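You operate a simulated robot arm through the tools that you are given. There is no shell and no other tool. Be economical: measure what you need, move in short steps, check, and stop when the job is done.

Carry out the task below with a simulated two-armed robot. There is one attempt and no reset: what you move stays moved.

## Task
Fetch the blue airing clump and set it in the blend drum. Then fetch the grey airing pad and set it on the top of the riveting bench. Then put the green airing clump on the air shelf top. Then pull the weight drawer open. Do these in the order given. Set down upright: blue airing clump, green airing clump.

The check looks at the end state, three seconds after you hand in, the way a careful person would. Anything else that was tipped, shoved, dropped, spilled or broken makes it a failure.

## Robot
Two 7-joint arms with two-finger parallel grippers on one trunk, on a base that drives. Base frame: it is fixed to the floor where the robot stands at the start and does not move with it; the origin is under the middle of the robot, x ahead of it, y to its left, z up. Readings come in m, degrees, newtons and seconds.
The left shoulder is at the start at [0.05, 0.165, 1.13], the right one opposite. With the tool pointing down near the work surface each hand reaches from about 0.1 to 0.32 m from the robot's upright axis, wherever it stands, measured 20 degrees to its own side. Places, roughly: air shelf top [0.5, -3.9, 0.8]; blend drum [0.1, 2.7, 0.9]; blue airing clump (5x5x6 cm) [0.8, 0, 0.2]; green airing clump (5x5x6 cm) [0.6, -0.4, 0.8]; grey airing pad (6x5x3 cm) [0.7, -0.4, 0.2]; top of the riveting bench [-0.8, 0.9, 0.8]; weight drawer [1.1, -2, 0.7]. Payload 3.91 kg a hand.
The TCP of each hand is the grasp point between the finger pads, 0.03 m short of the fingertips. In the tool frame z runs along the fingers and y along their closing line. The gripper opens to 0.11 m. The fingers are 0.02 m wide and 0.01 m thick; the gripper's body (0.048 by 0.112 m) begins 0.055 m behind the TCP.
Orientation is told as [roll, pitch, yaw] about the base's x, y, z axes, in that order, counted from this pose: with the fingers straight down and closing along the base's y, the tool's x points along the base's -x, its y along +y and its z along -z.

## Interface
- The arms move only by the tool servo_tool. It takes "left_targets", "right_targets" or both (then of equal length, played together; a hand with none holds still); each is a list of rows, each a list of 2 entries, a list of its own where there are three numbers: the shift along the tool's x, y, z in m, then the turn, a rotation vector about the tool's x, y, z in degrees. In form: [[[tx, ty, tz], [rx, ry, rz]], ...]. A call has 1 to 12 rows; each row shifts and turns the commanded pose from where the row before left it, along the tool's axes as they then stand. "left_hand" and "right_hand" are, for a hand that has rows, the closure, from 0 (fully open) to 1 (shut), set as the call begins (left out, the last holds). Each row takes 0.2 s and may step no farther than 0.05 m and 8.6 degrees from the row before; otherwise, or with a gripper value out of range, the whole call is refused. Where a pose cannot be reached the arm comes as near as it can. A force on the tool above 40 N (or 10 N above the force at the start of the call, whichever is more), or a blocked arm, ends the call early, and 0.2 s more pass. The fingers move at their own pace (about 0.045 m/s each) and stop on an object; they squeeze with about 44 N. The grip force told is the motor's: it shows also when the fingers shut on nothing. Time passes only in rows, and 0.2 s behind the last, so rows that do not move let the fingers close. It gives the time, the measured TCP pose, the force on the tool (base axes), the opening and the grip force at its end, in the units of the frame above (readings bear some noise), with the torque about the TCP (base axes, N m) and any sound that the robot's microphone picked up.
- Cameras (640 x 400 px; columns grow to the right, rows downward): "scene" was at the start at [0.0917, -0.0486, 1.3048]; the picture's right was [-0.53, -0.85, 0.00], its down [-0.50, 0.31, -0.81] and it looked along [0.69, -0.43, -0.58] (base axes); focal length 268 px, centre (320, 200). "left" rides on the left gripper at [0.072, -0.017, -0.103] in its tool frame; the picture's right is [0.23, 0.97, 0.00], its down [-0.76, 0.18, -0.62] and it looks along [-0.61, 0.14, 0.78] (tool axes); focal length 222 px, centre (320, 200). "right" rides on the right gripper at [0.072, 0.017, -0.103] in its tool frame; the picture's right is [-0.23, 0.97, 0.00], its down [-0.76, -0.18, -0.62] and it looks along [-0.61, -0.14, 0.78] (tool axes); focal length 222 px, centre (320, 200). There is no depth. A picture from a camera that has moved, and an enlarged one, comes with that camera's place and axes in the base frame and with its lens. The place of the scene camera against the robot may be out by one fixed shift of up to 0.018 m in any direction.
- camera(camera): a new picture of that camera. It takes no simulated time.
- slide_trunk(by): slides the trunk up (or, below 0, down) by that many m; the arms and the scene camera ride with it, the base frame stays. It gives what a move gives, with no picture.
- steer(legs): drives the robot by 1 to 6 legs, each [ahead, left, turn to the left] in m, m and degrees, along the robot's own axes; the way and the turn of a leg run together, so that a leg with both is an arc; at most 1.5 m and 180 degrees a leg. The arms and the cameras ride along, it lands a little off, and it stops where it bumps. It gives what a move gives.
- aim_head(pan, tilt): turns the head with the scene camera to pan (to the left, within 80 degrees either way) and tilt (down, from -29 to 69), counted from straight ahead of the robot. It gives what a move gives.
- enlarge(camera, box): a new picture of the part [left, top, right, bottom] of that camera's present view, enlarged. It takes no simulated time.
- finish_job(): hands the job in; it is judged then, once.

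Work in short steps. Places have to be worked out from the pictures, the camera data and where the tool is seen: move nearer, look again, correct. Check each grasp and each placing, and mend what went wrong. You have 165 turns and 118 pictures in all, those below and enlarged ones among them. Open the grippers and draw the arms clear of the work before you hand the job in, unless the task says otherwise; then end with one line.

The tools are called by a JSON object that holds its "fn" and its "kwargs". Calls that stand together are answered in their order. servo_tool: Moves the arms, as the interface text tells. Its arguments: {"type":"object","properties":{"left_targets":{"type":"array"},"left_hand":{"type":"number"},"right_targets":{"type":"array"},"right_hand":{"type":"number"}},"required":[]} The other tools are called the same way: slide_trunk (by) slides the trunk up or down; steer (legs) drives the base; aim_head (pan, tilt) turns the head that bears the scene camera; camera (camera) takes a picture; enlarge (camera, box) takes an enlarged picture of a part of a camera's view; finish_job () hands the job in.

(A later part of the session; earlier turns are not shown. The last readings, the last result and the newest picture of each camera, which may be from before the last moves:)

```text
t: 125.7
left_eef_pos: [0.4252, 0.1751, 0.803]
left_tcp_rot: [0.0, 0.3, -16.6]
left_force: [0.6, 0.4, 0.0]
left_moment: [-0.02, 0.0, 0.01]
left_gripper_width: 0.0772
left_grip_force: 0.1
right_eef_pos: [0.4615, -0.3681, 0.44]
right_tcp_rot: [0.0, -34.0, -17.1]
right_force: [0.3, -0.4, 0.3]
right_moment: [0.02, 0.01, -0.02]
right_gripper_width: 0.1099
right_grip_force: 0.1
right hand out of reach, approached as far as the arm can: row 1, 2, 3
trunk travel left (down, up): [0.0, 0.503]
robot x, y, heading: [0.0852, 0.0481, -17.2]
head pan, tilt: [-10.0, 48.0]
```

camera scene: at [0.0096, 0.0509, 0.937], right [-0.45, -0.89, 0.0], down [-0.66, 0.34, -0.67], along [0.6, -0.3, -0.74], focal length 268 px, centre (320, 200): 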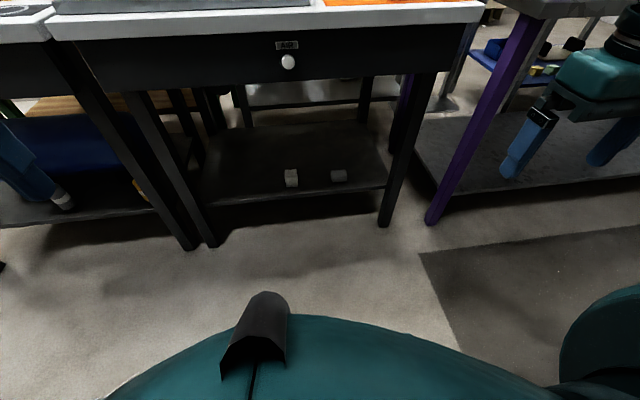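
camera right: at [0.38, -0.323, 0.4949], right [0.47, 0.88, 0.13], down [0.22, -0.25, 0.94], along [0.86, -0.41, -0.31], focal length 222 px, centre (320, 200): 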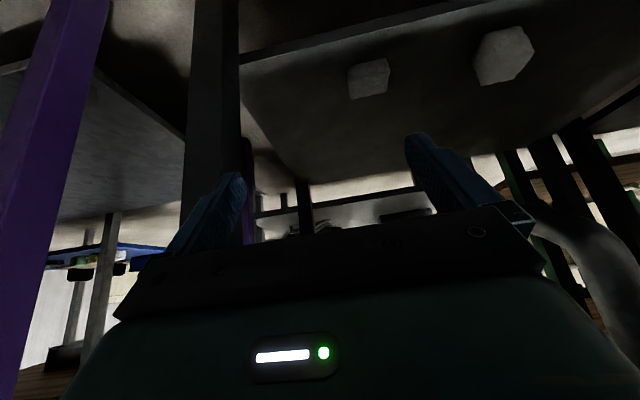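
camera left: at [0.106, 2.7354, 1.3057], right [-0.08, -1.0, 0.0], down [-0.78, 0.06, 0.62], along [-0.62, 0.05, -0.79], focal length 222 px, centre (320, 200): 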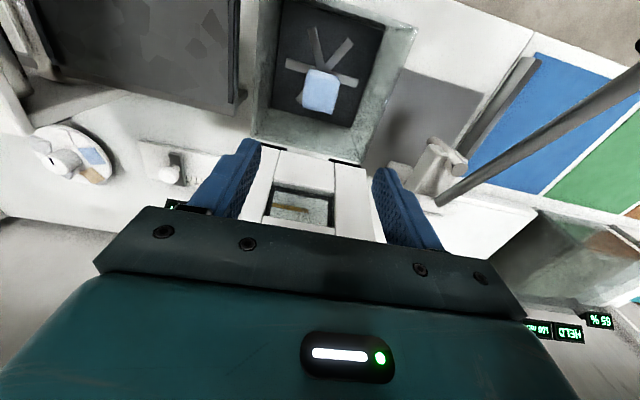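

It is a real limit for this arm's posture; I'll use the left arm, which worked. I back off, restore the right arm to a tucked pose, and shift the robot right so the pad is on the left arm's side.

{"fn": "steer", "kwargs": {"legs": [[-0.2, 0, 0]]}}

{"fn": "servo_tool", "kwargs": {"right_targets": [[[-0.01, -0.01, -0.03], [0, 8.5, 0]], [[-0.01, -0.01, -0.03], [0, 8.5, 0]], [[0, -0.01, -0.03], [0, 8.5, 0]], [[0, -0.01, -0.03], [0, 8.5, 0]], [[0.02, 0, -0.04], [0, 0, 0]], [[0.02, 0, -0.04], [0, 0, 0]], [[0.02, 0, -0.04], [0, 0, 0]], [[0, 0, -0.04], [0, 0, 0]], [[0, 0, -0.04], [0, 0, 0]]]}}

{"fn": "steer", "kwargs": {"legs": [[0, -0.42, -0.8]]}}

{"fn": "servo_tool", "kwargs": {"left_targets": [[[-0.005, -0.0, 0.045], [0, 0, 0]], [[-0.005, 0, 0.045], [0, 0, 0]], [[-0.005, 0, 0.045], [0, 0, 0]], [[-0.005, 0, 0.045], [0, 0, 0]], [[-0.005, 0, 0.045], [0, -7, 0]], [[-0.01, 0, 0.045], [0, -7, 0]], [[-0.02, 0, 0.045], [0, -7, 0]], [[-0.02, 0, 0.04], [0, -7, 0]], [[-0.02, 0, 0.03], [0, -7, 0]]], "left_hand": 0}}

{"fn": "camera", "kwargs": {"camera": "left"}}

```text
t: 127.3
left_eef_pos: [0.2342, 0.2323, 0.8024]
left_tcp_rot: [0.0, 0.4, -16.7]
left_force: [-0.1, 0.2, 0.0]
left_moment: [0.0, 0.01, -0.03]
left_gripper_width: 0.0769
left_grip_force: 0.0
right_eef_pos: [0.2674, -0.3102, 0.4408]
right_tcp_rot: [0.0, -34.0, -17.4]
right_force: [-0.3, -0.1, -0.4]
right_moment: [-0.05, -0.02, 0.0]
right_gripper_width: 0.1097
right_grip_force: 0.1
trunk travel left (down, up): [0.0, 0.503]
robot x, y, heading: [-0.1053, 0.1104, -17.5]
head pan, tilt: [-10.0, 48.0]
```

```text
t: 129.3
left_eef_pos: [0.2344, 0.2329, 0.8031]
left_tcp_rot: [0.1, 0.3, -16.8]
left_force: [-0.1, -0.1, 1.2]
left_moment: [0.0, 0.01, 0.03]
left_gripper_width: 0.0768
left_grip_force: 0.0
right_eef_pos: [0.1747, -0.3266, 0.7635]
right_tcp_rot: [0.0, 0.0, -17.3]
right_force: [0.3, -0.4, 0.2]
right_moment: [0.03, -0.01, 0.01]
right_gripper_width: 0.1099
right_grip_force: 0.0
trunk travel left (down, up): [0.0, 0.503]
robot x, y, heading: [-0.1056, 0.1072, -17.4]
head pan, tilt: [-10.0, 48.0]
```

```text
t: 131.9
left_eef_pos: [0.1112, -0.1609, 0.8033]
left_tcp_rot: [-0.1, 0.4, -17.3]
left_force: [-0.1, -0.3, -0.4]
left_moment: [-0.02, 0.0, -0.01]
left_gripper_width: 0.077
left_grip_force: 0.0
right_eef_pos: [0.0454, -0.7202, 0.7628]
right_tcp_rot: [0.0, -0.1, -18.0]
right_force: [-0.1, -0.6, -0.3]
right_moment: [-0.03, -0.01, -0.01]
right_gripper_width: 0.1102
right_grip_force: 0.0
trunk travel left (down, up): [0.0, 0.503]
robot x, y, heading: [-0.2338, -0.2806, -17.9]
head pan, tilt: [-10.0, 48.0]
```

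```text
t: 133.9
left_eef_pos: [0.2364, -0.2006, 0.4497]
left_tcp_rot: [0.1, -34.8, -17.6]
left_force: [0.6, 1.3, -0.2]
left_moment: [-0.04, 0.02, -0.02]
left_gripper_width: 0.1098
left_grip_force: 0.1
right_eef_pos: [0.0452, -0.7188, 0.7626]
right_tcp_rot: [0.0, 0.0, -17.9]
right_force: [0.6, 0.3, 0.3]
right_moment: [0.0, -0.01, -0.01]
right_gripper_width: 0.1102
right_grip_force: 0.1
trunk travel left (down, up): [0.0, 0.503]
robot x, y, heading: [-0.2316, -0.2811, -18.1]
head pan, tilt: [-10.0, 48.0]
```

```text
62 pictures are left
camera left: at [0.1168, -0.1821, 0.4927], right [0.12, 0.98, -0.13], down [0.31, 0.09, 0.95], along [0.94, -0.15, -0.3], focal length 222 px, centre (320, 200)
```

left: 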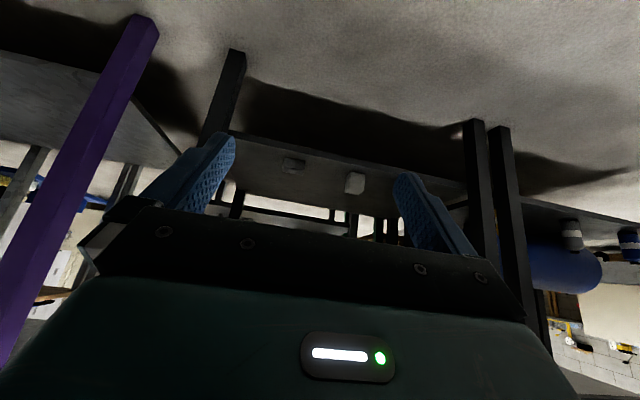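

The left arm reaches properly. I extend it to z≈0.29 and then drive 0.25 m ahead.

{"fn": "servo_tool", "kwargs": {"left_targets": [[[-0.0029, -0.0026, 0.0411], [0, 0, 0]], [[-0.0029, -0.0026, 0.0411], [0, 0, 0]], [[-0.0029, -0.0026, 0.0411], [0, 0, 0]], [[-0.0029, -0.0026, 0.0411], [0, 0, 0]], [[-0.0029, -0.0026, 0.0411], [0, 0, 0]]]}}

{"fn": "steer", "kwargs": {"legs": [[0.25, 0, 0]]}}

{"fn": "camera", "kwargs": {"camera": "left"}}

```text
t: 135.1
left_eef_pos: [0.3565, -0.2557, 0.2867]
left_tcp_rot: [-0.1, -34.7, -17.4]
left_force: [1.1, 0.6, -0.3]
left_moment: [-0.03, -0.01, -0.01]
left_gripper_width: 0.1097
left_grip_force: 0.0
right_eef_pos: [0.0459, -0.7202, 0.7627]
right_tcp_rot: [0.0, 0.0, -17.9]
right_force: [0.1, 0.1, 0.4]
right_moment: [0.0, 0.0, 0.0]
right_gripper_width: 0.1102
right_grip_force: 0.0
trunk travel left (down, up): [0.0, 0.503]
robot x, y, heading: [-0.2309, -0.2861, -18.2]
head pan, tilt: [-10.0, 48.0]
```

```text
t: 136.9
left_eef_pos: [0.5912, -0.3329, 0.2869]
left_tcp_rot: [0.0, -34.6, -17.5]
left_force: [0.1, 0.1, -0.7]
left_moment: [0.0, -0.01, 0.0]
left_gripper_width: 0.1099
left_grip_force: 0.1
right_eef_pos: [0.2801, -0.7968, 0.7617]
right_tcp_rot: [0.1, 0.0, -18.0]
right_force: [-0.3, 0.4, -0.3]
right_moment: [0.01, 0.02, 0.01]
right_gripper_width: 0.1099
right_grip_force: 0.1
trunk travel left (down, up): [0.0, 0.503]
robot x, y, heading: [0.0005, -0.3639, -18.1]
head pan, tilt: [-10.0, 48.0]
```

```text
61 pictures are left
camera left: at [0.4726, -0.3134, 0.3303], right [0.11, 0.99, -0.13], down [0.31, 0.09, 0.95], along [0.94, -0.15, -0.3], focal length 222 px, centre (320, 200)
```

left: 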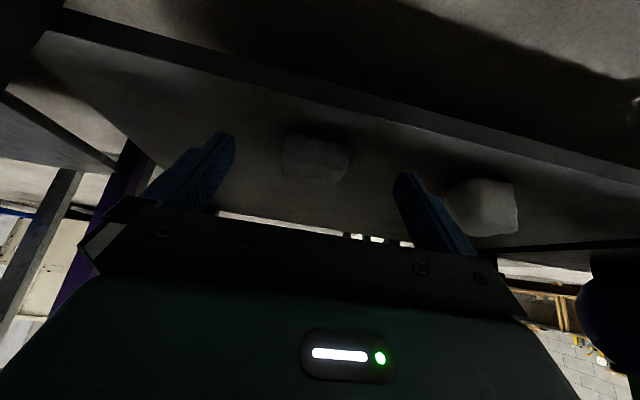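

Pad at (0.652,-0.353), 6.5 cm ahead and centred. I move in to z≈0.255.

{"fn": "servo_tool", "kwargs": {"left_targets": [[[-0.0184, 0, 0.0312], [0, 0, 0]], [[-0.0184, 0, 0.0312], [0, 0, 0]]]}}

{"fn": "camera", "kwargs": {"camera": "left"}}

```text
t: 137.5
left_eef_pos: [0.653, -0.3522, 0.2554]
left_tcp_rot: [0.0, -34.7, -17.4]
left_force: [0.8, 0.5, 0.1]
left_moment: [-0.03, 0.01, 0.01]
left_gripper_width: 0.1099
left_grip_force: 0.0
right_eef_pos: [0.2784, -0.7971, 0.7628]
right_tcp_rot: [0.0, -0.1, -18.0]
right_force: [-0.3, -0.3, 0.0]
right_moment: [-0.04, 0.02, 0.02]
right_gripper_width: 0.11
right_grip_force: 0.1
trunk travel left (down, up): [0.0, 0.503]
robot x, y, heading: [0.0023, -0.3585, -18.0]
head pan, tilt: [-10.0, 48.0]
```

```text
60 pictures are left
camera left: at [0.5342, -0.3341, 0.299], right [0.11, 0.99, -0.13], down [0.31, 0.09, 0.95], along [0.94, -0.15, -0.3], focal length 222 px, centre (320, 200)
```

left: 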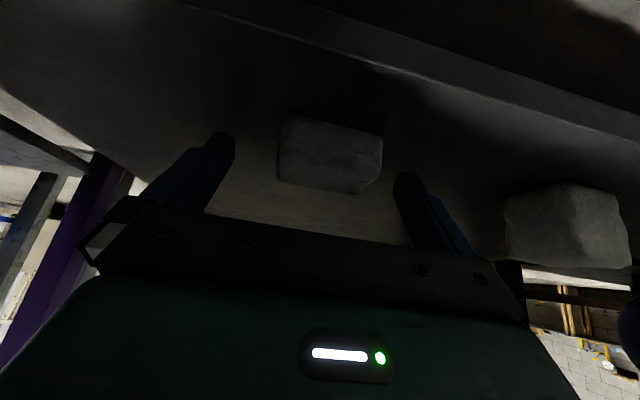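

Centred over the pad. I dip 4 mm more, close, and lift.

{"fn": "servo_tool", "kwargs": {"left_targets": [[[0.0023, 0.001, 0.0033], [0, 0, 0]]]}}

{"fn": "servo_tool", "kwargs": {"left_targets": [[[0, 0, 0], [0, 0, 0]], [[0, 0, 0], [0, 0, 0]], [[0, 0, 0], [0, 0, 0]], [[0, 0, 0], [0, 0, 0]], [[0, 0, 0], [0, 0, 0]], [[-0.0086, 0, -0.0123], [0, 0, 0]], [[-0.0172, 0, -0.0246], [0, 0, 0]]], "left_hand": 1}}

{"fn": "camera", "kwargs": {"camera": "left"}}

```text
t: 137.9
left_eef_pos: [0.6533, -0.3505, 0.2512]
left_tcp_rot: [0.0, -34.6, -17.5]
left_force: [-0.2, 0.0, -0.3]
left_moment: [0.01, 0.02, 0.01]
left_gripper_width: 0.1102
left_grip_force: 0.1
right_eef_pos: [0.2792, -0.7959, 0.7628]
right_tcp_rot: [0.0, 0.0, -17.9]
right_force: [0.1, 0.4, 0.1]
right_moment: [0.01, 0.01, 0.03]
right_gripper_width: 0.1098
right_grip_force: 0.0
trunk travel left (down, up): [0.0, 0.503]
robot x, y, heading: [0.0025, -0.358, -18.1]
head pan, tilt: [-10.0, 48.0]
```

```text
t: 139.5
left_eef_pos: [0.6541, -0.3502, 0.2956]
left_tcp_rot: [0.1, -34.6, -17.5]
left_force: [-0.6, -0.1, -1.2]
left_moment: [0.01, -0.02, 0.03]
left_gripper_width: 0.0572
left_grip_force: 43.6
right_eef_pos: [0.2799, -0.7982, 0.7626]
right_tcp_rot: [0.0, 0.0, -17.9]
right_force: [1.0, -0.2, 1.2]
right_moment: [-0.02, 0.0, 0.03]
right_gripper_width: 0.11
right_grip_force: 0.1
trunk travel left (down, up): [0.0, 0.503]
robot x, y, heading: [0.0036, -0.3607, -17.9]
head pan, tilt: [-10.0, 48.0]
```

```text
59 pictures are left
camera left: at [0.5355, -0.3323, 0.3404], right [0.11, 0.99, -0.13], down [0.31, 0.09, 0.95], along [0.94, -0.15, -0.3], focal length 222 px, centre (320, 200)
```

left: 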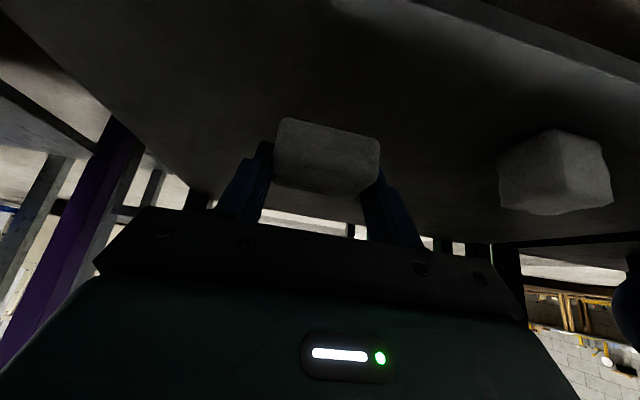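

The pad is held. I back out 0.3 m, tuck the hand back and up, and raise the trunk.

{"fn": "steer", "kwargs": {"legs": [[-0.3, 0, 0]]}}

{"fn": "servo_tool", "kwargs": {"left_targets": [[[0.0154, 0, -0.0465], [0, 0, 0]], [[0.0154, 0, -0.0465], [0, 0, 0]], [[0.0154, 0, -0.0465], [0, 0, 0]], [[0.0154, 0, -0.0465], [0, 0, 0]], [[0.0154, 0, -0.0465], [0, 0, 0]]]}}

{"fn": "slide_trunk", "kwargs": {"by": 0.4}}

{"fn": "steer", "kwargs": {"legs": [[0.12, 0.0, 0], [0, 0, 140]]}}

{"fn": "aim_head", "kwargs": {"pan": 0, "tilt": 30}}

{"fn": "camera", "kwargs": {"camera": "scene"}}

```text
t: 141.5
left_eef_pos: [0.3763, -0.2651, 0.2948]
left_tcp_rot: [-0.1, -34.5, -17.8]
left_force: [0.3, -0.8, -0.2]
left_moment: [-0.01, 0.0, -0.02]
left_gripper_width: 0.0571
left_grip_force: 43.6
right_eef_pos: [-0.0012, -0.7072, 0.7622]
right_tcp_rot: [0.0, 0.1, -18.3]
right_force: [-0.1, 0.0, 0.1]
right_moment: [0.0, -0.01, 0.03]
right_gripper_width: 0.1102
right_grip_force: 0.1
trunk travel left (down, up): [0.0, 0.503]
robot x, y, heading: [-0.2753, -0.2683, -18.7]
head pan, tilt: [-10.0, 48.0]
```

```text
t: 142.7
left_eef_pos: [0.1899, -0.2021, 0.4444]
left_tcp_rot: [0.0, -34.6, -17.9]
left_force: [-1.1, 0.5, 0.0]
left_moment: [0.02, 0.0, -0.04]
left_gripper_width: 0.0571
left_grip_force: 44.0
right_eef_pos: [-0.0005, -0.7068, 0.7617]
right_tcp_rot: [-0.1, 0.1, -18.2]
right_force: [0.4, 0.6, -0.3]
right_moment: [-0.02, 0.02, -0.02]
right_gripper_width: 0.1098
right_grip_force: 0.0
trunk travel left (down, up): [0.0, 0.503]
robot x, y, heading: [-0.2749, -0.2678, -18.6]
head pan, tilt: [-10.0, 48.0]
```

```text
t: 146.5
left_eef_pos: [0.1906, -0.2025, 0.844]
left_tcp_rot: [-0.1, -34.6, -17.9]
left_force: [-0.7, 0.3, -1.1]
left_moment: [0.0, -0.01, 0.01]
left_gripper_width: 0.0572
left_grip_force: 44.0
right_eef_pos: [-0.0008, -0.7072, 1.1618]
right_tcp_rot: [0.1, 0.0, -18.4]
right_force: [0.6, -0.1, -0.8]
right_moment: [-0.01, 0.01, 0.0]
right_gripper_width: 0.1103
right_grip_force: 0.0
trunk travel left (down, up): [-0.4, 0.103]
robot x, y, heading: [-0.2779, -0.2645, -18.4]
head pan, tilt: [-10.0, 48.0]
```

```text
t: 153.5
left_eef_pos: [-0.5504, -0.0437, 0.8441]
left_tcp_rot: [0.0, -34.6, 120.1]
left_force: [0.3, -0.4, -0.9]
left_moment: [-0.02, 0.01, 0.0]
left_gripper_width: 0.0568
left_grip_force: 43.6
right_eef_pos: [-0.0708, 0.2036, 1.1626]
right_tcp_rot: [0.1, 0.1, 119.9]
right_force: [0.2, 1.0, -0.1]
right_moment: [0.01, 0.0, -0.02]
right_gripper_width: 0.1099
right_grip_force: 0.1
trunk travel left (down, up): [-0.4, 0.103]
robot x, y, heading: [-0.1592, -0.3075, 119.8]
head pan, tilt: [-10.0, 48.0]
```

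```text
t: 154.3
left_eef_pos: [-0.5501, -0.0442, 0.8448]
left_tcp_rot: [0.0, -34.5, 120.1]
left_force: [-0.2, -0.5, -0.4]
left_moment: [0.02, 0.0, 0.0]
left_gripper_width: 0.0569
left_grip_force: 44.5
right_eef_pos: [-0.0714, 0.2035, 1.1626]
right_tcp_rot: [0.0, 0.1, 119.7]
right_force: [-0.2, 0.6, 0.6]
right_moment: [0.04, 0.04, 0.01]
right_gripper_width: 0.1097
right_grip_force: 0.1
trunk travel left (down, up): [-0.4, 0.103]
robot x, y, heading: [-0.1622, -0.308, 119.5]
head pan, tilt: [0.0, 30.0]
```

```text
58 pictures are left
camera scene: at [-0.2306, -0.2045, 1.3637], right [0.87, 0.49, 0.0], down [0.25, -0.44, -0.87], along [-0.43, 0.75, -0.5], focal length 268 px, centre (320, 200)
```

scene: 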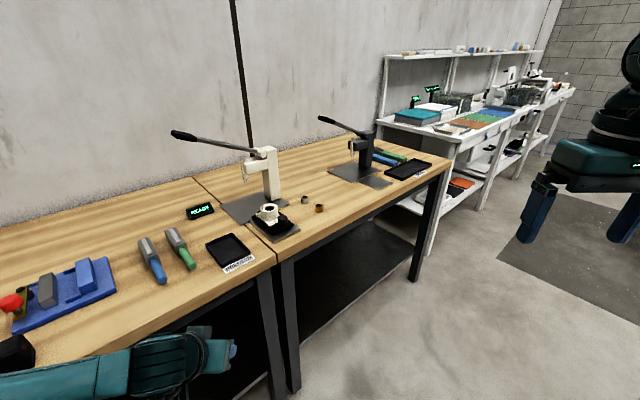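

The riveting bench (centre l≈0.6) is the right wooden one; I enlarge its free middle area to pick a spot.

{"fn": "enlarge", "kwargs": {"camera": "scene", "box": [230, 110, 470, 260]}}

```text
2.67 times, centred on (350, 185) of scene
camera zoom: at [-0.2306, -0.2045, 1.3637], right [0.87, 0.49, 0.0], down [0.25, -0.44, -0.87], along [-0.43, 0.75, -0.5], focal length 714 px, centre (240, 240)
```

zoom: 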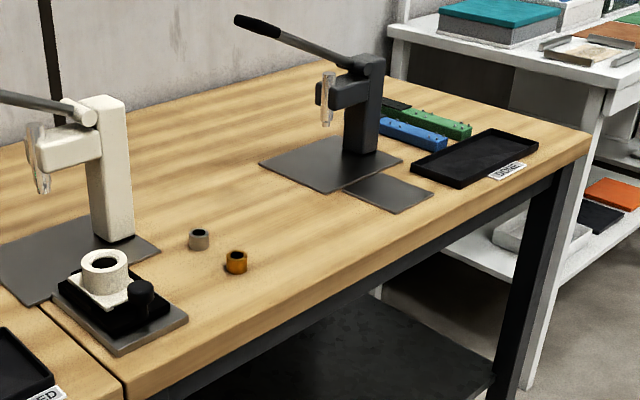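

Free spot chosen at n≈-0.82, l≈0.485 (about (-0.63,0.715)). I raise the hand, turn square to the bench, strafe to it and look.

{"fn": "servo_tool", "kwargs": {"left_targets": [[[-0.0241, 0, -0.0344], [0, 0, 0]], [[-0.0241, 0, -0.0344], [0, 0, 0]], [[-0.0241, 0, -0.0344], [0, 0, 0]], [[-0.0241, 0, -0.0344], [0, 0, 0]], [[-0.0241, 0, -0.0344], [0, 0, 0]], [[-0.0241, 0, -0.0344], [0, 0, 0]]]}}

{"fn": "steer", "kwargs": {"legs": [[0, 0, 42.5], [0, -1.03, 0]]}}

{"fn": "aim_head", "kwargs": {"pan": 15, "tilt": 40}}

{"fn": "camera", "kwargs": {"camera": "scene"}}

{"fn": "camera", "kwargs": {"camera": "left"}}

```text
t: 155.7
left_eef_pos: [-0.55, -0.0437, 1.0958]
left_tcp_rot: [0.0, -34.7, 120.1]
left_force: [-0.4, 0.1, -0.6]
left_moment: [0.02, -0.02, 0.02]
left_gripper_width: 0.0569
left_grip_force: 44.1
right_eef_pos: [-0.0703, 0.2049, 1.1619]
right_tcp_rot: [0.0, 0.0, 119.9]
right_force: [0.5, 0.3, -0.6]
right_moment: [0.02, 0.03, 0.02]
right_gripper_width: 0.1099
right_grip_force: 0.0
trunk travel left (down, up): [-0.4, 0.103]
robot x, y, heading: [-0.1598, -0.3048, 119.6]
head pan, tilt: [0.0, 30.0]
```

```text
t: 162.9
left_eef_pos: [-0.2972, 0.5985, 1.0959]
left_tcp_rot: [0.1, -34.6, 162.4]
left_force: [-0.2, -0.3, -0.1]
left_moment: [-0.01, -0.01, -0.01]
left_gripper_width: 0.057
left_grip_force: 44.0
right_eef_pos: [-0.1088, 1.1063, 1.1624]
right_tcp_rot: [0.0, 0.0, 161.8]
right_force: [0.0, -0.2, -0.5]
right_moment: [0.01, 0.01, 0.0]
right_gripper_width: 0.1102
right_grip_force: 0.1
trunk travel left (down, up): [-0.4, 0.103]
robot x, y, heading: [0.166, 0.6661, 161.7]
head pan, tilt: [0.0, 30.0]
```

```text
t: 163.7
left_eef_pos: [-0.2966, 0.5996, 1.096]
left_tcp_rot: [0.0, -34.5, 162.4]
left_force: [-0.3, 0.4, -1.5]
left_moment: [0.01, 0.04, -0.03]
left_gripper_width: 0.0568
left_grip_force: 43.9
right_eef_pos: [-0.108, 1.1063, 1.1629]
right_tcp_rot: [0.0, 0.0, 161.9]
right_force: [0.6, 0.4, 0.5]
right_moment: [0.02, -0.03, -0.02]
right_gripper_width: 0.1098
right_grip_force: 0.0
trunk travel left (down, up): [-0.4, 0.103]
robot x, y, heading: [0.1687, 0.6689, 161.9]
head pan, tilt: [15.0, 40.0]
```

```text
56 pictures are left
camera scene: at [0.0445, 0.6788, 1.3484], right [0.06, 1.0, 0.0], down [0.64, -0.04, -0.77], along [-0.77, 0.04, -0.64], focal length 268 px, centre (320, 200)
```

scene: 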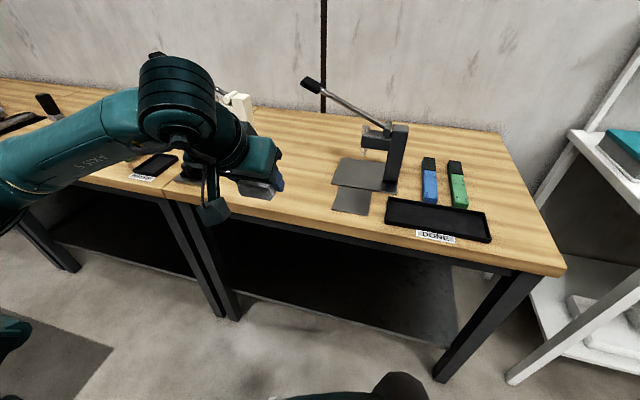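

```text
55 pictures are left
camera left: at [-0.18, 0.5787, 1.1404], right [-0.12, -0.98, -0.13], down [-0.31, -0.09, 0.95], along [-0.94, 0.15, -0.3], focal length 222 px, centre (320, 200)
```

left: 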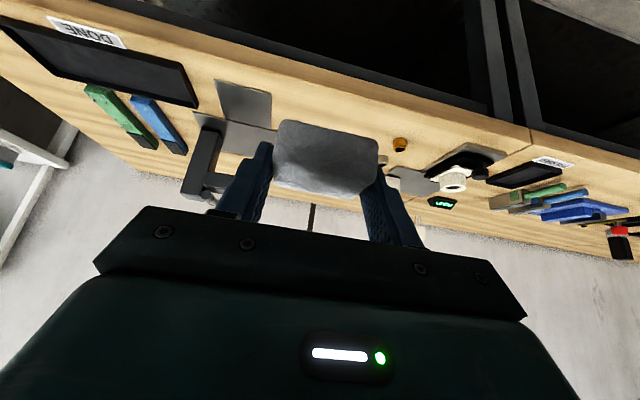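

Lateral position is right (l=0.479). I drive 0.175 m closer and extend the hand 17 cm over the free spot.

{"fn": "steer", "kwargs": {"legs": [[0.175, 0, 0]]}}

{"fn": "servo_tool", "kwargs": {"left_targets": [[[-0.0346, 0, 0.0238], [0, 0, 0]], [[-0.0346, 0, 0.0238], [0, 0, 0]], [[-0.0346, 0, 0.0238], [0, 0, 0]], [[-0.0346, 0, 0.0238], [0, 0, 0]], [[0.0227, 0, 0.0329], [0, 0, 0]], [[0.0227, 0, 0.0329], [0, 0, 0]], [[0.0227, 0, 0.0329], [0, 0, 0]]]}}

{"fn": "camera", "kwargs": {"camera": "left"}}

{"fn": "camera", "kwargs": {"camera": "scene"}}

```text
t: 165.2
left_eef_pos: [-0.4636, 0.6538, 1.0971]
left_tcp_rot: [0.0, -34.7, 162.4]
left_force: [-1.1, -0.2, -0.6]
left_moment: [0.03, 0.0, -0.01]
left_gripper_width: 0.057
left_grip_force: 43.5
right_eef_pos: [-0.2755, 1.1598, 1.1624]
right_tcp_rot: [0.0, 0.1, 162.0]
right_force: [0.2, 0.3, -0.3]
right_moment: [-0.02, -0.01, -0.02]
right_gripper_width: 0.11
right_grip_force: 0.0
trunk travel left (down, up): [-0.4, 0.103]
robot x, y, heading: [0.0012, 0.7231, 161.9]
head pan, tilt: [15.0, 40.0]
```

```text
t: 166.8
left_eef_pos: [-0.628, 0.7033, 0.9728]
left_tcp_rot: [0.1, -34.7, 162.4]
left_force: [0.7, 0.1, -1.1]
left_moment: [0.0, -0.03, 0.02]
left_gripper_width: 0.0568
left_grip_force: 44.1
right_eef_pos: [-0.2743, 1.1587, 1.1622]
right_tcp_rot: [0.0, 0.0, 162.0]
right_force: [0.2, 0.4, -0.4]
right_moment: [0.0, -0.03, -0.01]
right_gripper_width: 0.1098
right_grip_force: 0.0
trunk travel left (down, up): [-0.4, 0.103]
robot x, y, heading: [0.0055, 0.7201, 161.9]
head pan, tilt: [15.0, 40.0]
```

```text
54 pictures are left
camera left: at [-0.5101, 0.6835, 1.0178], right [-0.12, -0.98, -0.13], down [-0.31, -0.09, 0.95], along [-0.94, 0.15, -0.3], focal length 222 px, centre (320, 200)
```

left: 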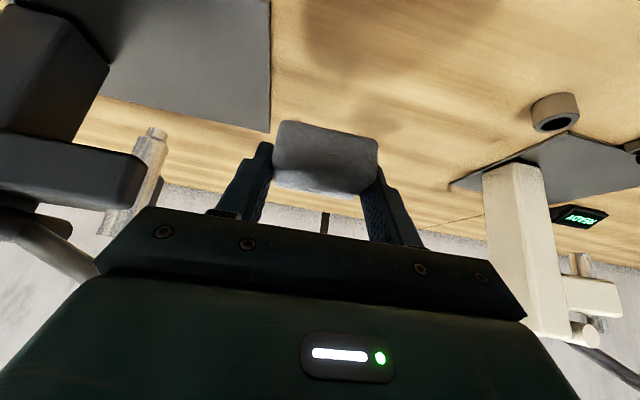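

```text
53 pictures are left
camera scene: at [-0.1223, 0.7332, 1.3484], right [0.06, 1.0, 0.0], down [0.64, -0.04, -0.77], along [-0.76, 0.04, -0.64], focal length 268 px, centre (320, 200)
```

scene: 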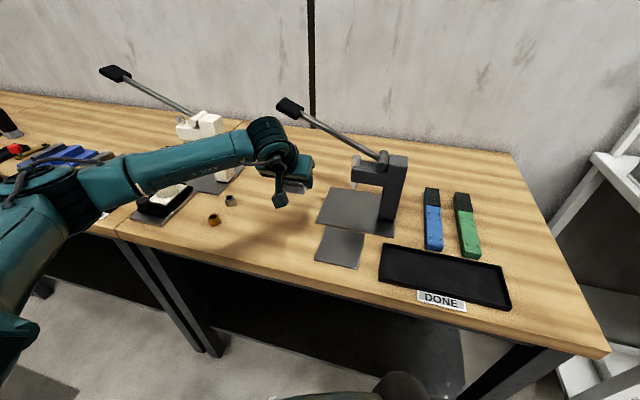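

I shift 1.5 cm left (away from the press plate) and lower 12 cm.

{"fn": "servo_tool", "kwargs": {"left_targets": [[[0.017, 0.015, 0.0247], [0, 0, 0]], [[0.0227, 0, 0.0329], [0, 0, 0]], [[0.0227, 0, 0.0329], [0, 0, 0]]]}}

{"fn": "camera", "kwargs": {"camera": "left"}}

{"fn": "camera", "kwargs": {"camera": "scene"}}

```text
t: 167.7
left_eef_pos: [-0.6372, 0.6901, 0.8803]
left_tcp_rot: [-0.5, -36.7, 162.7]
left_force: [-0.3, 2.0, 14.3]
left_moment: [-0.26, -0.13, 0.06]
left_gripper_width: 0.0567
left_grip_force: 44.0
right_eef_pos: [-0.2735, 1.1597, 1.1637]
right_tcp_rot: [0.0, -0.1, 162.0]
right_force: [-0.1, 0.0, -0.3]
right_moment: [0.04, 0.01, 0.01]
right_gripper_width: 0.1101
right_grip_force: 0.0
trunk travel left (down, up): [-0.4, 0.103]
robot x, y, heading: [0.0044, 0.7215, 162.0]
head pan, tilt: [15.0, 40.0]
stopped in row 3 (left hand): the force on the tool passed its limit (the readings are from after the stop); the commanded pose is now the measured one
```

```text
52 pictures are left
camera left: at [-0.5184, 0.6688, 0.9206], right [-0.12, -0.98, -0.14], down [-0.28, -0.1, 0.95], along [-0.95, 0.16, -0.27], focal length 222 px, centre (320, 200)
```

left: 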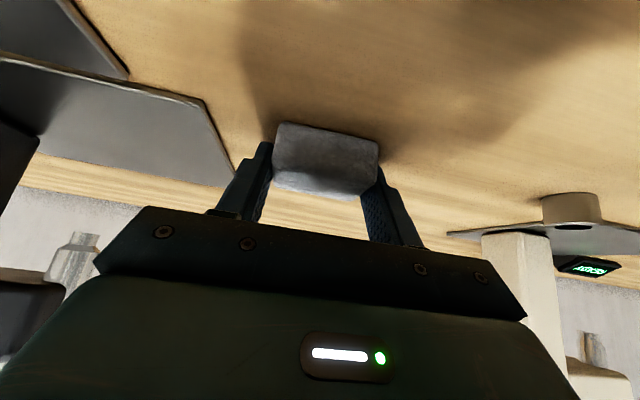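

```text
51 pictures are left
camera scene: at [-0.1208, 0.7334, 1.3485], right [0.05, 1.0, 0.0], down [0.64, -0.04, -0.77], along [-0.77, 0.04, -0.64], focal length 268 px, centre (320, 200)
```

scene: 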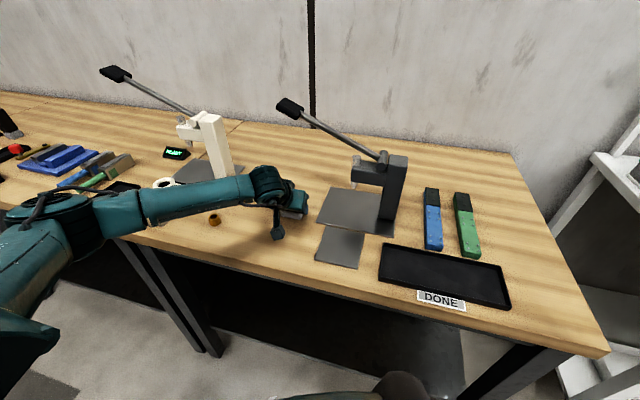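

Contact at TCP z=0.880 (bench top ≈0.85). I release the pad here.

{"fn": "servo_tool", "kwargs": {"left_targets": [[[-0.0012, 0, -0.0016], [0, 0, 0]], [[0, 0, 0], [0, 0, 0]], [[0, 0, 0], [0, 0, 0]], [[0, 0, 0], [0, 0, 0]], [[-0.0241, 0, -0.0344], [0, 0, 0]], [[-0.0241, 0, -0.0344], [0, 0, 0]], [[-0.0241, 0, -0.0344], [0, 0, 0]]], "left_hand": 0.1}}

{"fn": "camera", "kwargs": {"camera": "left"}}

{"fn": "enlarge", "kwargs": {"camera": "scene", "box": [110, 90, 430, 290]}}

```text
t: 169.3
left_eef_pos: [-0.6289, 0.6861, 1.0027]
left_tcp_rot: [-0.4, -36.1, 162.6]
left_force: [-0.8, 0.2, -0.6]
left_moment: [0.01, -0.02, -0.05]
left_gripper_width: 0.0991
left_grip_force: 0.1
right_eef_pos: [-0.2731, 1.1584, 1.1626]
right_tcp_rot: [0.0, -0.1, 162.0]
right_force: [0.5, -0.3, 0.8]
right_moment: [0.0, 0.03, 0.03]
right_gripper_width: 0.1102
right_grip_force: 0.0
trunk travel left (down, up): [-0.4, 0.103]
robot x, y, heading: [0.0011, 0.7225, 161.9]
head pan, tilt: [15.0, 40.0]
```

```text
50 pictures are left
camera left: at [-0.5111, 0.666, 1.045], right [-0.12, -0.98, -0.14], down [-0.29, -0.1, 0.95], along [-0.95, 0.15, -0.28], focal length 222 px, centre (320, 200)
```

left: 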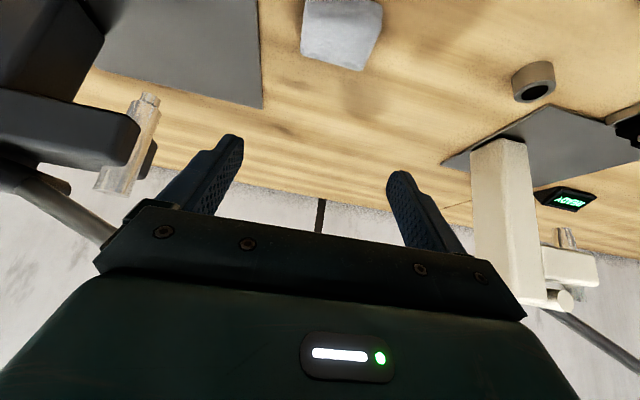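

```text
2.00 times, centred on (270, 190) of scene
camera zoom: at [-0.1212, 0.7334, 1.3484], right [0.06, 1.0, 0.0], down [0.64, -0.04, -0.77], along [-0.77, 0.04, -0.64], focal length 535 px, centre (420, 220)
```

zoom: 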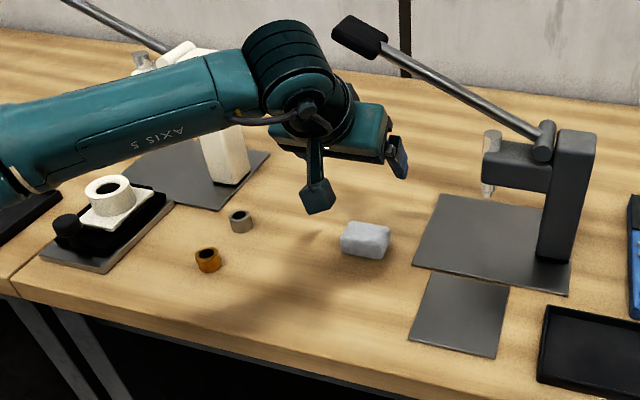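

The grey pad lies flat on the riveting bench. Next the green clump: I retract and straighten the left hand, back off, turn around and strafe to in front of the orange mat.

{"fn": "servo_tool", "kwargs": {"left_targets": [[[0.03, 0, -0.025], [0, 0, 0]], [[0.03, 0, -0.025], [0, 0, 0]], [[0.03, 0, -0.025], [0, 0, 0]], [[0.03, 0, -0.02], [0, 7.2, 0]], [[0.03, 0, -0.015], [0, 7.2, 0]], [[0.03, 0, 0], [0, 7.2, 0]], [[0.03, 0, 0], [0, 7.2, 0]], [[0, 0, 0], [0, 7.2, 0]]], "left_hand": 0.1}}

{"fn": "steer", "kwargs": {"legs": [[-0.2, 0, 0], [0, 0, 180], [0, -1.1, 0]]}}

{"fn": "aim_head", "kwargs": {"pan": 15, "tilt": 38}}

{"fn": "camera", "kwargs": {"camera": "scene"}}

```text
t: 171.1
left_eef_pos: [-0.4017, 0.613, 0.9905]
left_tcp_rot: [-0.4, 0.2, 162.4]
left_force: [-1.1, -0.1, -0.2]
left_moment: [-0.04, -0.03, 0.03]
left_gripper_width: 0.0985
left_grip_force: 0.0
right_eef_pos: [-0.2748, 1.1599, 1.1628]
right_tcp_rot: [0.0, 0.0, 161.8]
right_force: [0.2, 0.3, 0.0]
right_moment: [-0.02, 0.01, -0.01]
right_gripper_width: 0.1097
right_grip_force: 0.0
trunk travel left (down, up): [-0.4, 0.103]
robot x, y, heading: [0.0072, 0.7194, 161.6]
head pan, tilt: [15.0, 40.0]
```

```text
t: 185.4
left_eef_pos: [0.2482, -0.2971, 0.9905]
left_tcp_rot: [-0.3, -0.1, -17.3]
left_force: [-0.1, -0.4, -0.9]
left_moment: [-0.02, -0.02, 0.0]
left_gripper_width: 0.0991
left_grip_force: 0.2
right_eef_pos: [0.1237, -0.8435, 1.1635]
right_tcp_rot: [0.1, 0.1, -17.8]
right_force: [-0.9, -0.2, 0.7]
right_moment: [0.02, -0.03, 0.0]
right_gripper_width: 0.1099
right_grip_force: 0.1
trunk travel left (down, up): [-0.4, 0.103]
robot x, y, heading: [-0.1515, -0.4059, -17.7]
head pan, tilt: [15.0, 40.0]
```

```text
t: 186.0
left_eef_pos: [0.2479, -0.2964, 0.9905]
left_tcp_rot: [-0.3, -0.1, -17.1]
left_force: [-0.5, -1.1, 0.3]
left_moment: [-0.02, -0.01, 0.02]
left_gripper_width: 0.0989
left_grip_force: 0.1
right_eef_pos: [0.1247, -0.8434, 1.1618]
right_tcp_rot: [0.1, 0.0, -17.7]
right_force: [-0.6, -0.1, -0.4]
right_moment: [-0.01, 0.03, 0.02]
right_gripper_width: 0.1098
right_grip_force: 0.1
trunk travel left (down, up): [-0.4, 0.103]
robot x, y, heading: [-0.1575, -0.4083, -17.7]
head pan, tilt: [15.0, 38.0]
```

```text
48 pictures are left
camera scene: at [-0.0532, -0.4231, 1.3514], right [-0.05, -1.0, 0.0], down [-0.62, 0.03, -0.79], along [0.79, -0.04, -0.62], focal length 268 px, centre (320, 200)
```

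scene: 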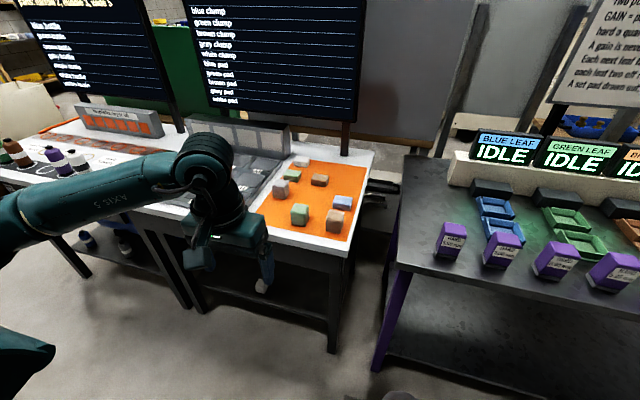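

Green clump seen about (0.59,-0.40) on the orange mat; the left hand is laterally aligned. I drive 0.12 m ahead, and look with the wrist camera.

{"fn": "steer", "kwargs": {"legs": [[0.12, 0, 0]]}}

{"fn": "servo_tool", "kwargs": {"left_targets": [[[-0.04, 0, 0], [0, 0, 0]], [[-0.04, 0, 0], [0, 0, 0]], [[-0.04, 0, 0], [0, 0, 0]]], "left_hand": 0.2}}

{"fn": "camera", "kwargs": {"camera": "left"}}

```text
t: 187.3
left_eef_pos: [0.3642, -0.3369, 0.9895]
left_tcp_rot: [-0.2, 0.0, -17.5]
left_force: [0.8, 0.5, -0.1]
left_moment: [0.01, -0.01, 0.0]
left_gripper_width: 0.0989
left_grip_force: 0.2
right_eef_pos: [0.2393, -0.8828, 1.1633]
right_tcp_rot: [-0.1, 0.0, -17.8]
right_force: [0.6, 0.3, -0.8]
right_moment: [-0.01, 0.02, 0.02]
right_gripper_width: 0.1102
right_grip_force: 0.1
trunk travel left (down, up): [-0.4, 0.103]
robot x, y, heading: [-0.0423, -0.4488, -17.9]
head pan, tilt: [15.0, 38.0]
```

```text
t: 188.1
left_eef_pos: [0.4782, -0.3723, 0.9911]
left_tcp_rot: [-0.3, 0.0, -17.5]
left_force: [0.0, 0.5, 0.0]
left_moment: [-0.01, 0.01, 0.0]
left_gripper_width: 0.0878
left_grip_force: 0.1
right_eef_pos: [0.2393, -0.8826, 1.1632]
right_tcp_rot: [0.0, 0.1, -18.0]
right_force: [-0.2, -0.2, -0.3]
right_moment: [-0.01, 0.02, 0.04]
right_gripper_width: 0.11
right_grip_force: 0.0
trunk travel left (down, up): [-0.4, 0.103]
robot x, y, heading: [-0.0412, -0.4441, -18.1]
head pan, tilt: [15.0, 38.0]
```

```text
47 pictures are left
camera left: at [0.4037, -0.366, 1.0928], right [0.08, 1.0, 0.0], down [0.78, -0.06, 0.62], along [0.62, -0.05, -0.78], focal length 222 px, centre (320, 200)
```

left: 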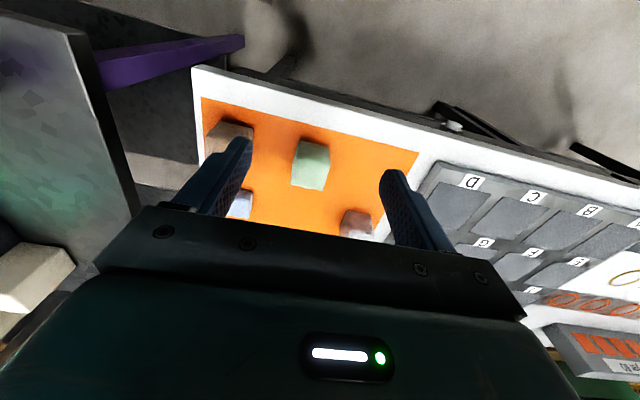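

Green is about 9.7 cm ahead, 1 cm left. I move 9 cm forward and descend 8 cm, then check.

{"fn": "servo_tool", "kwargs": {"left_targets": [[[-0.045, 0.004, 0], [0, 0, 0]], [[-0.045, 0.004, 0], [0, 0, 0]], [[0, 0, 0.04], [0, 0, 0]], [[0, 0, 0.04], [0, 0, 0]]]}}

{"fn": "camera", "kwargs": {"camera": "left"}}

```text
t: 189.1
left_eef_pos: [0.5674, -0.3929, 0.908]
left_tcp_rot: [-0.4, -0.1, -17.5]
left_force: [1.1, -0.9, 0.1]
left_moment: [-0.03, 0.0, 0.01]
left_gripper_width: 0.0877
left_grip_force: 0.0
right_eef_pos: [0.2391, -0.8823, 1.1624]
right_tcp_rot: [0.0, -0.1, -17.8]
right_force: [0.0, 0.0, -0.4]
right_moment: [0.0, 0.0, -0.01]
right_gripper_width: 0.1103
right_grip_force: 0.1
trunk travel left (down, up): [-0.4, 0.103]
robot x, y, heading: [-0.0401, -0.4411, -17.9]
head pan, tilt: [15.0, 38.0]
```

```text
46 pictures are left
camera left: at [0.4922, -0.388, 1.0118], right [0.08, 1.0, -0.01], down [0.78, -0.06, 0.62], along [0.62, -0.05, -0.78], focal length 222 px, centre (320, 200)
```

left: 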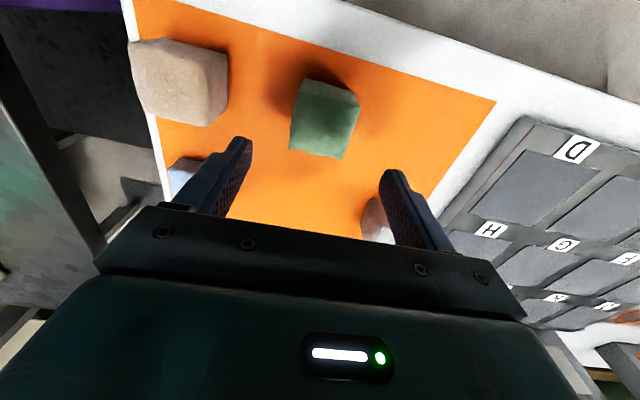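

Green's centre is right beneath (TCP ~1 cm beyond). I shift back 7 mm and descend to z≈0.845.

{"fn": "servo_tool", "kwargs": {"left_targets": [[[0.007, 0, 0.03], [0.4, 0, 0]], [[0, 0, 0.033], [0, 0, 0]]]}}

{"fn": "camera", "kwargs": {"camera": "left"}}

{"fn": "enlarge", "kwargs": {"camera": "scene", "box": [180, 140, 400, 300]}}

```text
t: 189.7
left_eef_pos: [0.5609, -0.3904, 0.8445]
left_tcp_rot: [-0.7, -0.1, -17.6]
left_force: [1.1, -0.3, 0.2]
left_moment: [0.0, 0.0, 0.01]
left_gripper_width: 0.0879
left_grip_force: 0.1
right_eef_pos: [0.2376, -0.8829, 1.164]
right_tcp_rot: [0.0, 0.0, -17.9]
right_force: [0.3, -0.1, 0.3]
right_moment: [-0.01, -0.02, 0.0]
right_gripper_width: 0.1101
right_grip_force: 0.1
trunk travel left (down, up): [-0.4, 0.103]
robot x, y, heading: [-0.0426, -0.4443, -17.9]
head pan, tilt: [15.0, 38.0]
```

```text
45 pictures are left
camera left: at [0.4857, -0.3857, 0.9478], right [0.08, 1.0, -0.01], down [0.78, -0.05, 0.62], along [0.62, -0.06, -0.78], focal length 222 px, centre (320, 200)
```

left: 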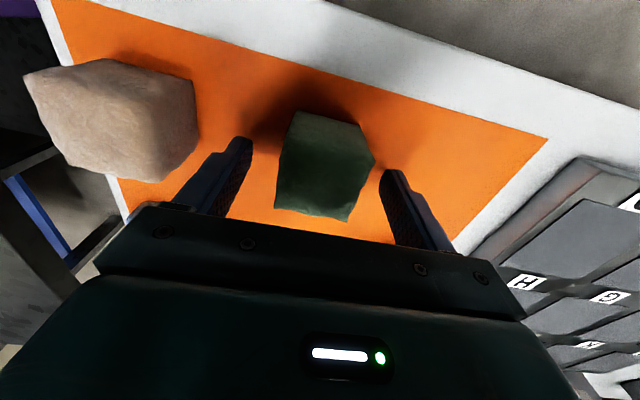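

```text
2.50 times, centred on (290, 220) of scene
camera zoom: at [0.0626, -0.4612, 1.3514], right [-0.05, -1.0, 0.0], down [-0.61, 0.03, -0.79], along [0.79, -0.04, -0.62], focal length 669 px, centre (395, 150)
```

zoom: 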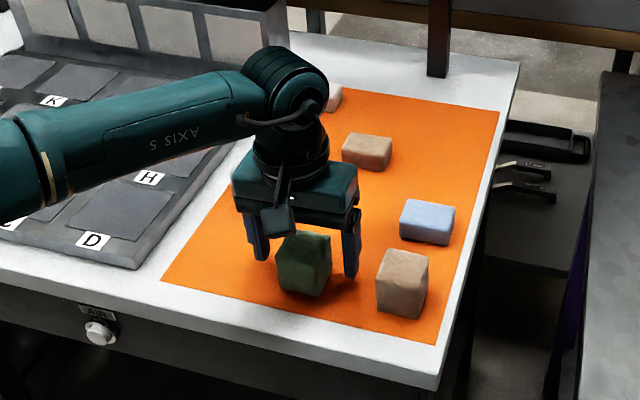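

Clump is between the fingers. I descend 2.5 cm more and check force, then close.

{"fn": "servo_tool", "kwargs": {"left_targets": [[[-0.002, 0.002, 0.0125], [0, 0, 0]], [[-0.002, 0.001, 0.0125], [0, 0, 0]]]}}

{"fn": "camera", "kwargs": {"camera": "left"}}

{"fn": "enlarge", "kwargs": {"camera": "scene", "box": [240, 190, 360, 280]}}

```text
t: 190.3
left_eef_pos: [0.5642, -0.3902, 0.8304]
left_tcp_rot: [-0.8, -0.3, -17.1]
left_force: [-20.3, 5.3, 27.3]
left_moment: [1.49, 0.49, 1.2]
left_gripper_width: 0.0871
left_grip_force: 0.1
right_eef_pos: [0.2355, -0.8828, 1.1642]
right_tcp_rot: [0.0, -0.2, -17.9]
right_force: [0.1, 0.2, -0.8]
right_moment: [0.0, 0.02, 0.01]
right_gripper_width: 0.1101
right_grip_force: 0.1
trunk travel left (down, up): [-0.4, 0.103]
robot x, y, heading: [-0.0405, -0.4478, -18.1]
head pan, tilt: [15.0, 38.0]
stopped in row 2 (left hand): the force on the tool passed its limit (the readings are from after the stop); the commanded pose is now the measured one
```

```text
43 pictures are left
camera left: at [0.4889, -0.3845, 0.9341], right [0.07, 1.0, -0.01], down [0.78, -0.05, 0.62], along [0.62, -0.05, -0.78], focal length 222 px, centre (320, 200)
```

left: 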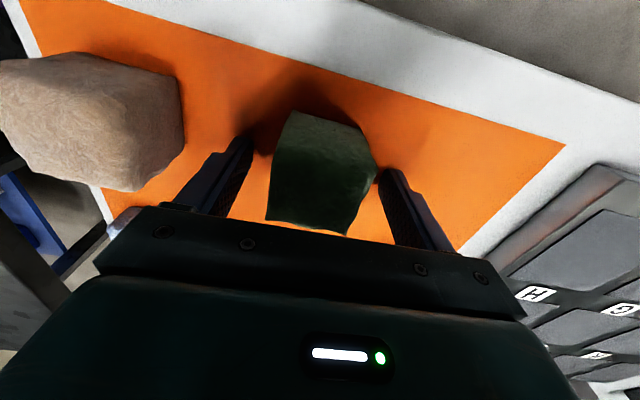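

```text
4.44 times, centred on (300, 235) of scene
camera zoom: at [0.0582, -0.4607, 1.3522], right [-0.05, -1.0, 0.0], down [-0.61, 0.03, -0.79], along [0.79, -0.04, -0.61], focal length 1190 px, centre (409, 44)
```

zoom: 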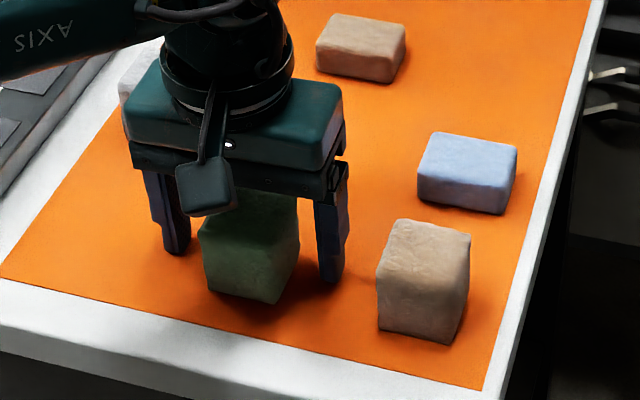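

The fingertips reached the table top (z≈0.80), so the clump's centre is at z≈0.83 and 1.2 cm behind the TCP. I rise 5 mm, shift back 1.1 cm, and close.

{"fn": "servo_tool", "kwargs": {"left_targets": [[[0, 0, -0.006], [-0.7, 0, 0]], [[0.011, -0.001, 0], [0, 0, 0]]]}}

{"fn": "servo_tool", "kwargs": {"left_targets": [[[0, 0, 0], [0, 0, 0]], [[0, 0, 0], [0, 0, 0]], [[0, 0, 0], [0, 0, 0]], [[0, 0, 0], [0, 0, 0]], [[0, 0, -0.03], [0, 0, 0]]], "left_hand": 1}}

{"fn": "camera", "kwargs": {"camera": "left"}}

```text
t: 190.9
left_eef_pos: [0.5546, -0.3873, 0.8293]
left_tcp_rot: [0.0, -0.4, -17.4]
left_force: [0.1, -0.1, 1.1]
left_moment: [0.02, 0.0, 0.02]
left_gripper_width: 0.0881
left_grip_force: 0.0
right_eef_pos: [0.2365, -0.882, 1.1632]
right_tcp_rot: [0.0, 0.0, -17.9]
right_force: [0.2, -0.1, 0.9]
right_moment: [0.01, -0.03, 0.0]
right_gripper_width: 0.1102
right_grip_force: 0.0
trunk travel left (down, up): [-0.4, 0.103]
robot x, y, heading: [-0.0439, -0.4433, -18.0]
head pan, tilt: [15.0, 38.0]
```

```text
t: 192.2
left_eef_pos: [0.553, -0.3864, 0.8607]
left_tcp_rot: [0.0, -0.3, -17.3]
left_force: [0.5, -0.4, 0.3]
left_moment: [0.01, -0.02, 0.0]
left_gripper_width: 0.0491
left_grip_force: 44.2
right_eef_pos: [0.2388, -0.8826, 1.1633]
right_tcp_rot: [0.1, 0.0, -18.0]
right_force: [0.2, -0.3, 0.0]
right_moment: [-0.01, -0.04, -0.02]
right_gripper_width: 0.11
right_grip_force: 0.1
trunk travel left (down, up): [-0.4, 0.103]
robot x, y, heading: [-0.0383, -0.443, -18.0]
head pan, tilt: [15.0, 38.0]
```

```text
41 pictures are left
camera left: at [0.4778, -0.3816, 0.963], right [0.07, 1.0, 0.0], down [0.78, -0.06, 0.63], along [0.63, -0.05, -0.78], focal length 222 px, centre (320, 200)
```

left: 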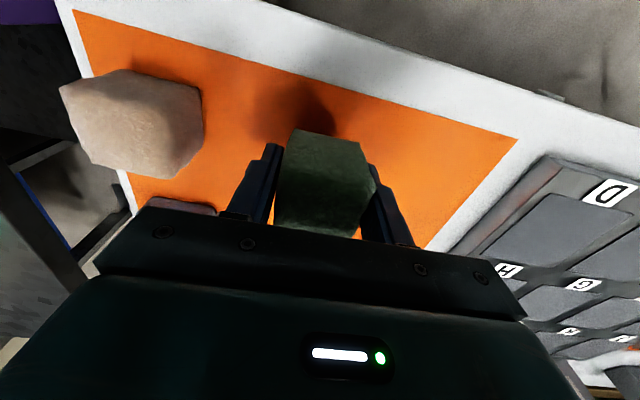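

Green clump is lifted. I raise and retract, back away, and turn to look toward the air shelf.

{"fn": "servo_tool", "kwargs": {"left_targets": [[[0, 0, -0.045], [0, 0, 0]], [[0, 0, -0.045], [0, 0, 0]], [[0, 0, -0.045], [0, 0, 0]], [[0, 0, -0.045], [0, 0, 0]], [[0.045, 0, -0.01], [0, 0, 0]], [[0.045, 0, 0], [0, 0, 0]], [[0.045, 0, 0], [0, 0, 0]], [[0.045, 0, 0], [0, 0, 0]], [[0.04, 0, 0], [0, 0, 0]]]}}

{"fn": "steer", "kwargs": {"legs": [[-0.2, 0, 0], [0, 0, -60]]}}

{"fn": "aim_head", "kwargs": {"pan": 0, "tilt": 18}}

{"fn": "camera", "kwargs": {"camera": "scene"}}

```text
t: 194.2
left_eef_pos: [0.3435, -0.318, 1.0483]
left_tcp_rot: [0.0, -0.6, -17.3]
left_force: [0.6, 0.0, -0.6]
left_moment: [0.0, -0.03, -0.02]
left_gripper_width: 0.049
left_grip_force: 44.0
right_eef_pos: [0.238, -0.8828, 1.162]
right_tcp_rot: [0.0, -0.1, -17.9]
right_force: [-0.2, 0.0, 0.5]
right_moment: [0.01, 0.0, -0.01]
right_gripper_width: 0.1097
right_grip_force: 0.0
trunk travel left (down, up): [-0.4, 0.103]
robot x, y, heading: [-0.0407, -0.4468, -18.0]
head pan, tilt: [15.0, 38.0]
```

```text
t: 198.4
left_eef_pos: [0.0705, -0.6499, 1.0484]
left_tcp_rot: [0.0, -0.3, -77.0]
left_force: [0.3, -0.1, 0.1]
left_moment: [0.03, 0.03, 0.03]
left_gripper_width: 0.0489
left_grip_force: 43.5
right_eef_pos: [-0.4698, -0.8429, 1.163]
right_tcp_rot: [0.0, 0.1, -77.5]
right_force: [0.3, 1.0, -0.1]
right_moment: [0.0, 0.0, -0.03]
right_gripper_width: 0.11
right_grip_force: 0.0
trunk travel left (down, up): [-0.4, 0.103]
robot x, y, heading: [-0.2318, -0.3838, -77.6]
head pan, tilt: [15.0, 38.0]
```

```text
t: 199.2
left_eef_pos: [0.0702, -0.6505, 1.0472]
left_tcp_rot: [-0.1, -0.3, -77.0]
left_force: [0.0, -0.7, 0.1]
left_moment: [0.0, -0.01, 0.03]
left_gripper_width: 0.0489
left_grip_force: 43.9
right_eef_pos: [-0.4691, -0.844, 1.163]
right_tcp_rot: [0.0, 0.1, -77.7]
right_force: [0.1, 0.2, -0.4]
right_moment: [0.02, 0.0, -0.01]
right_gripper_width: 0.11
right_grip_force: 0.0
trunk travel left (down, up): [-0.4, 0.103]
robot x, y, heading: [-0.2293, -0.383, -77.9]
head pan, tilt: [0.0, 18.0]
```

```text
40 pictures are left
camera scene: at [-0.2181, -0.5045, 1.383], right [-0.98, -0.21, 0.0], down [-0.07, 0.3, -0.95], along [0.2, -0.93, -0.31], focal length 268 px, centre (320, 200)
```

scene: 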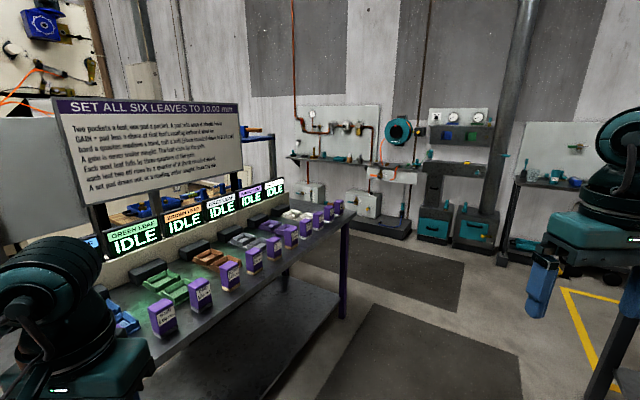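

The air shelf should be the wall shelf at about pixel (321,160). I enlarge it.

{"fn": "enlarge", "kwargs": {"camera": "scene", "box": [270, 90, 510, 250]}}

```text
2.50 times, centred on (390, 170) of scene
camera zoom: at [-0.2181, -0.5045, 1.383], right [-0.98, -0.21, 0.0], down [-0.07, 0.3, -0.95], along [0.2, -0.93, -0.31], focal length 669 px, centre (145, 275)
```

zoom: 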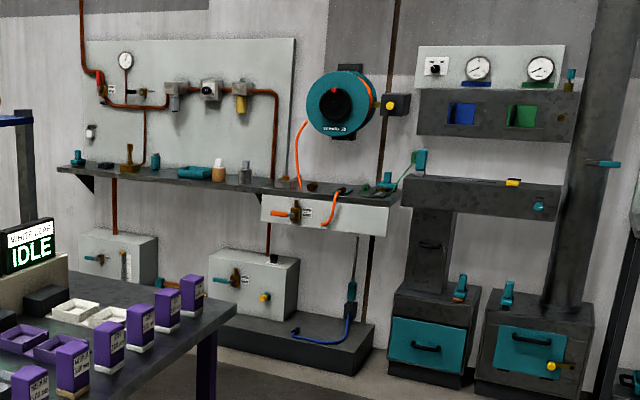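

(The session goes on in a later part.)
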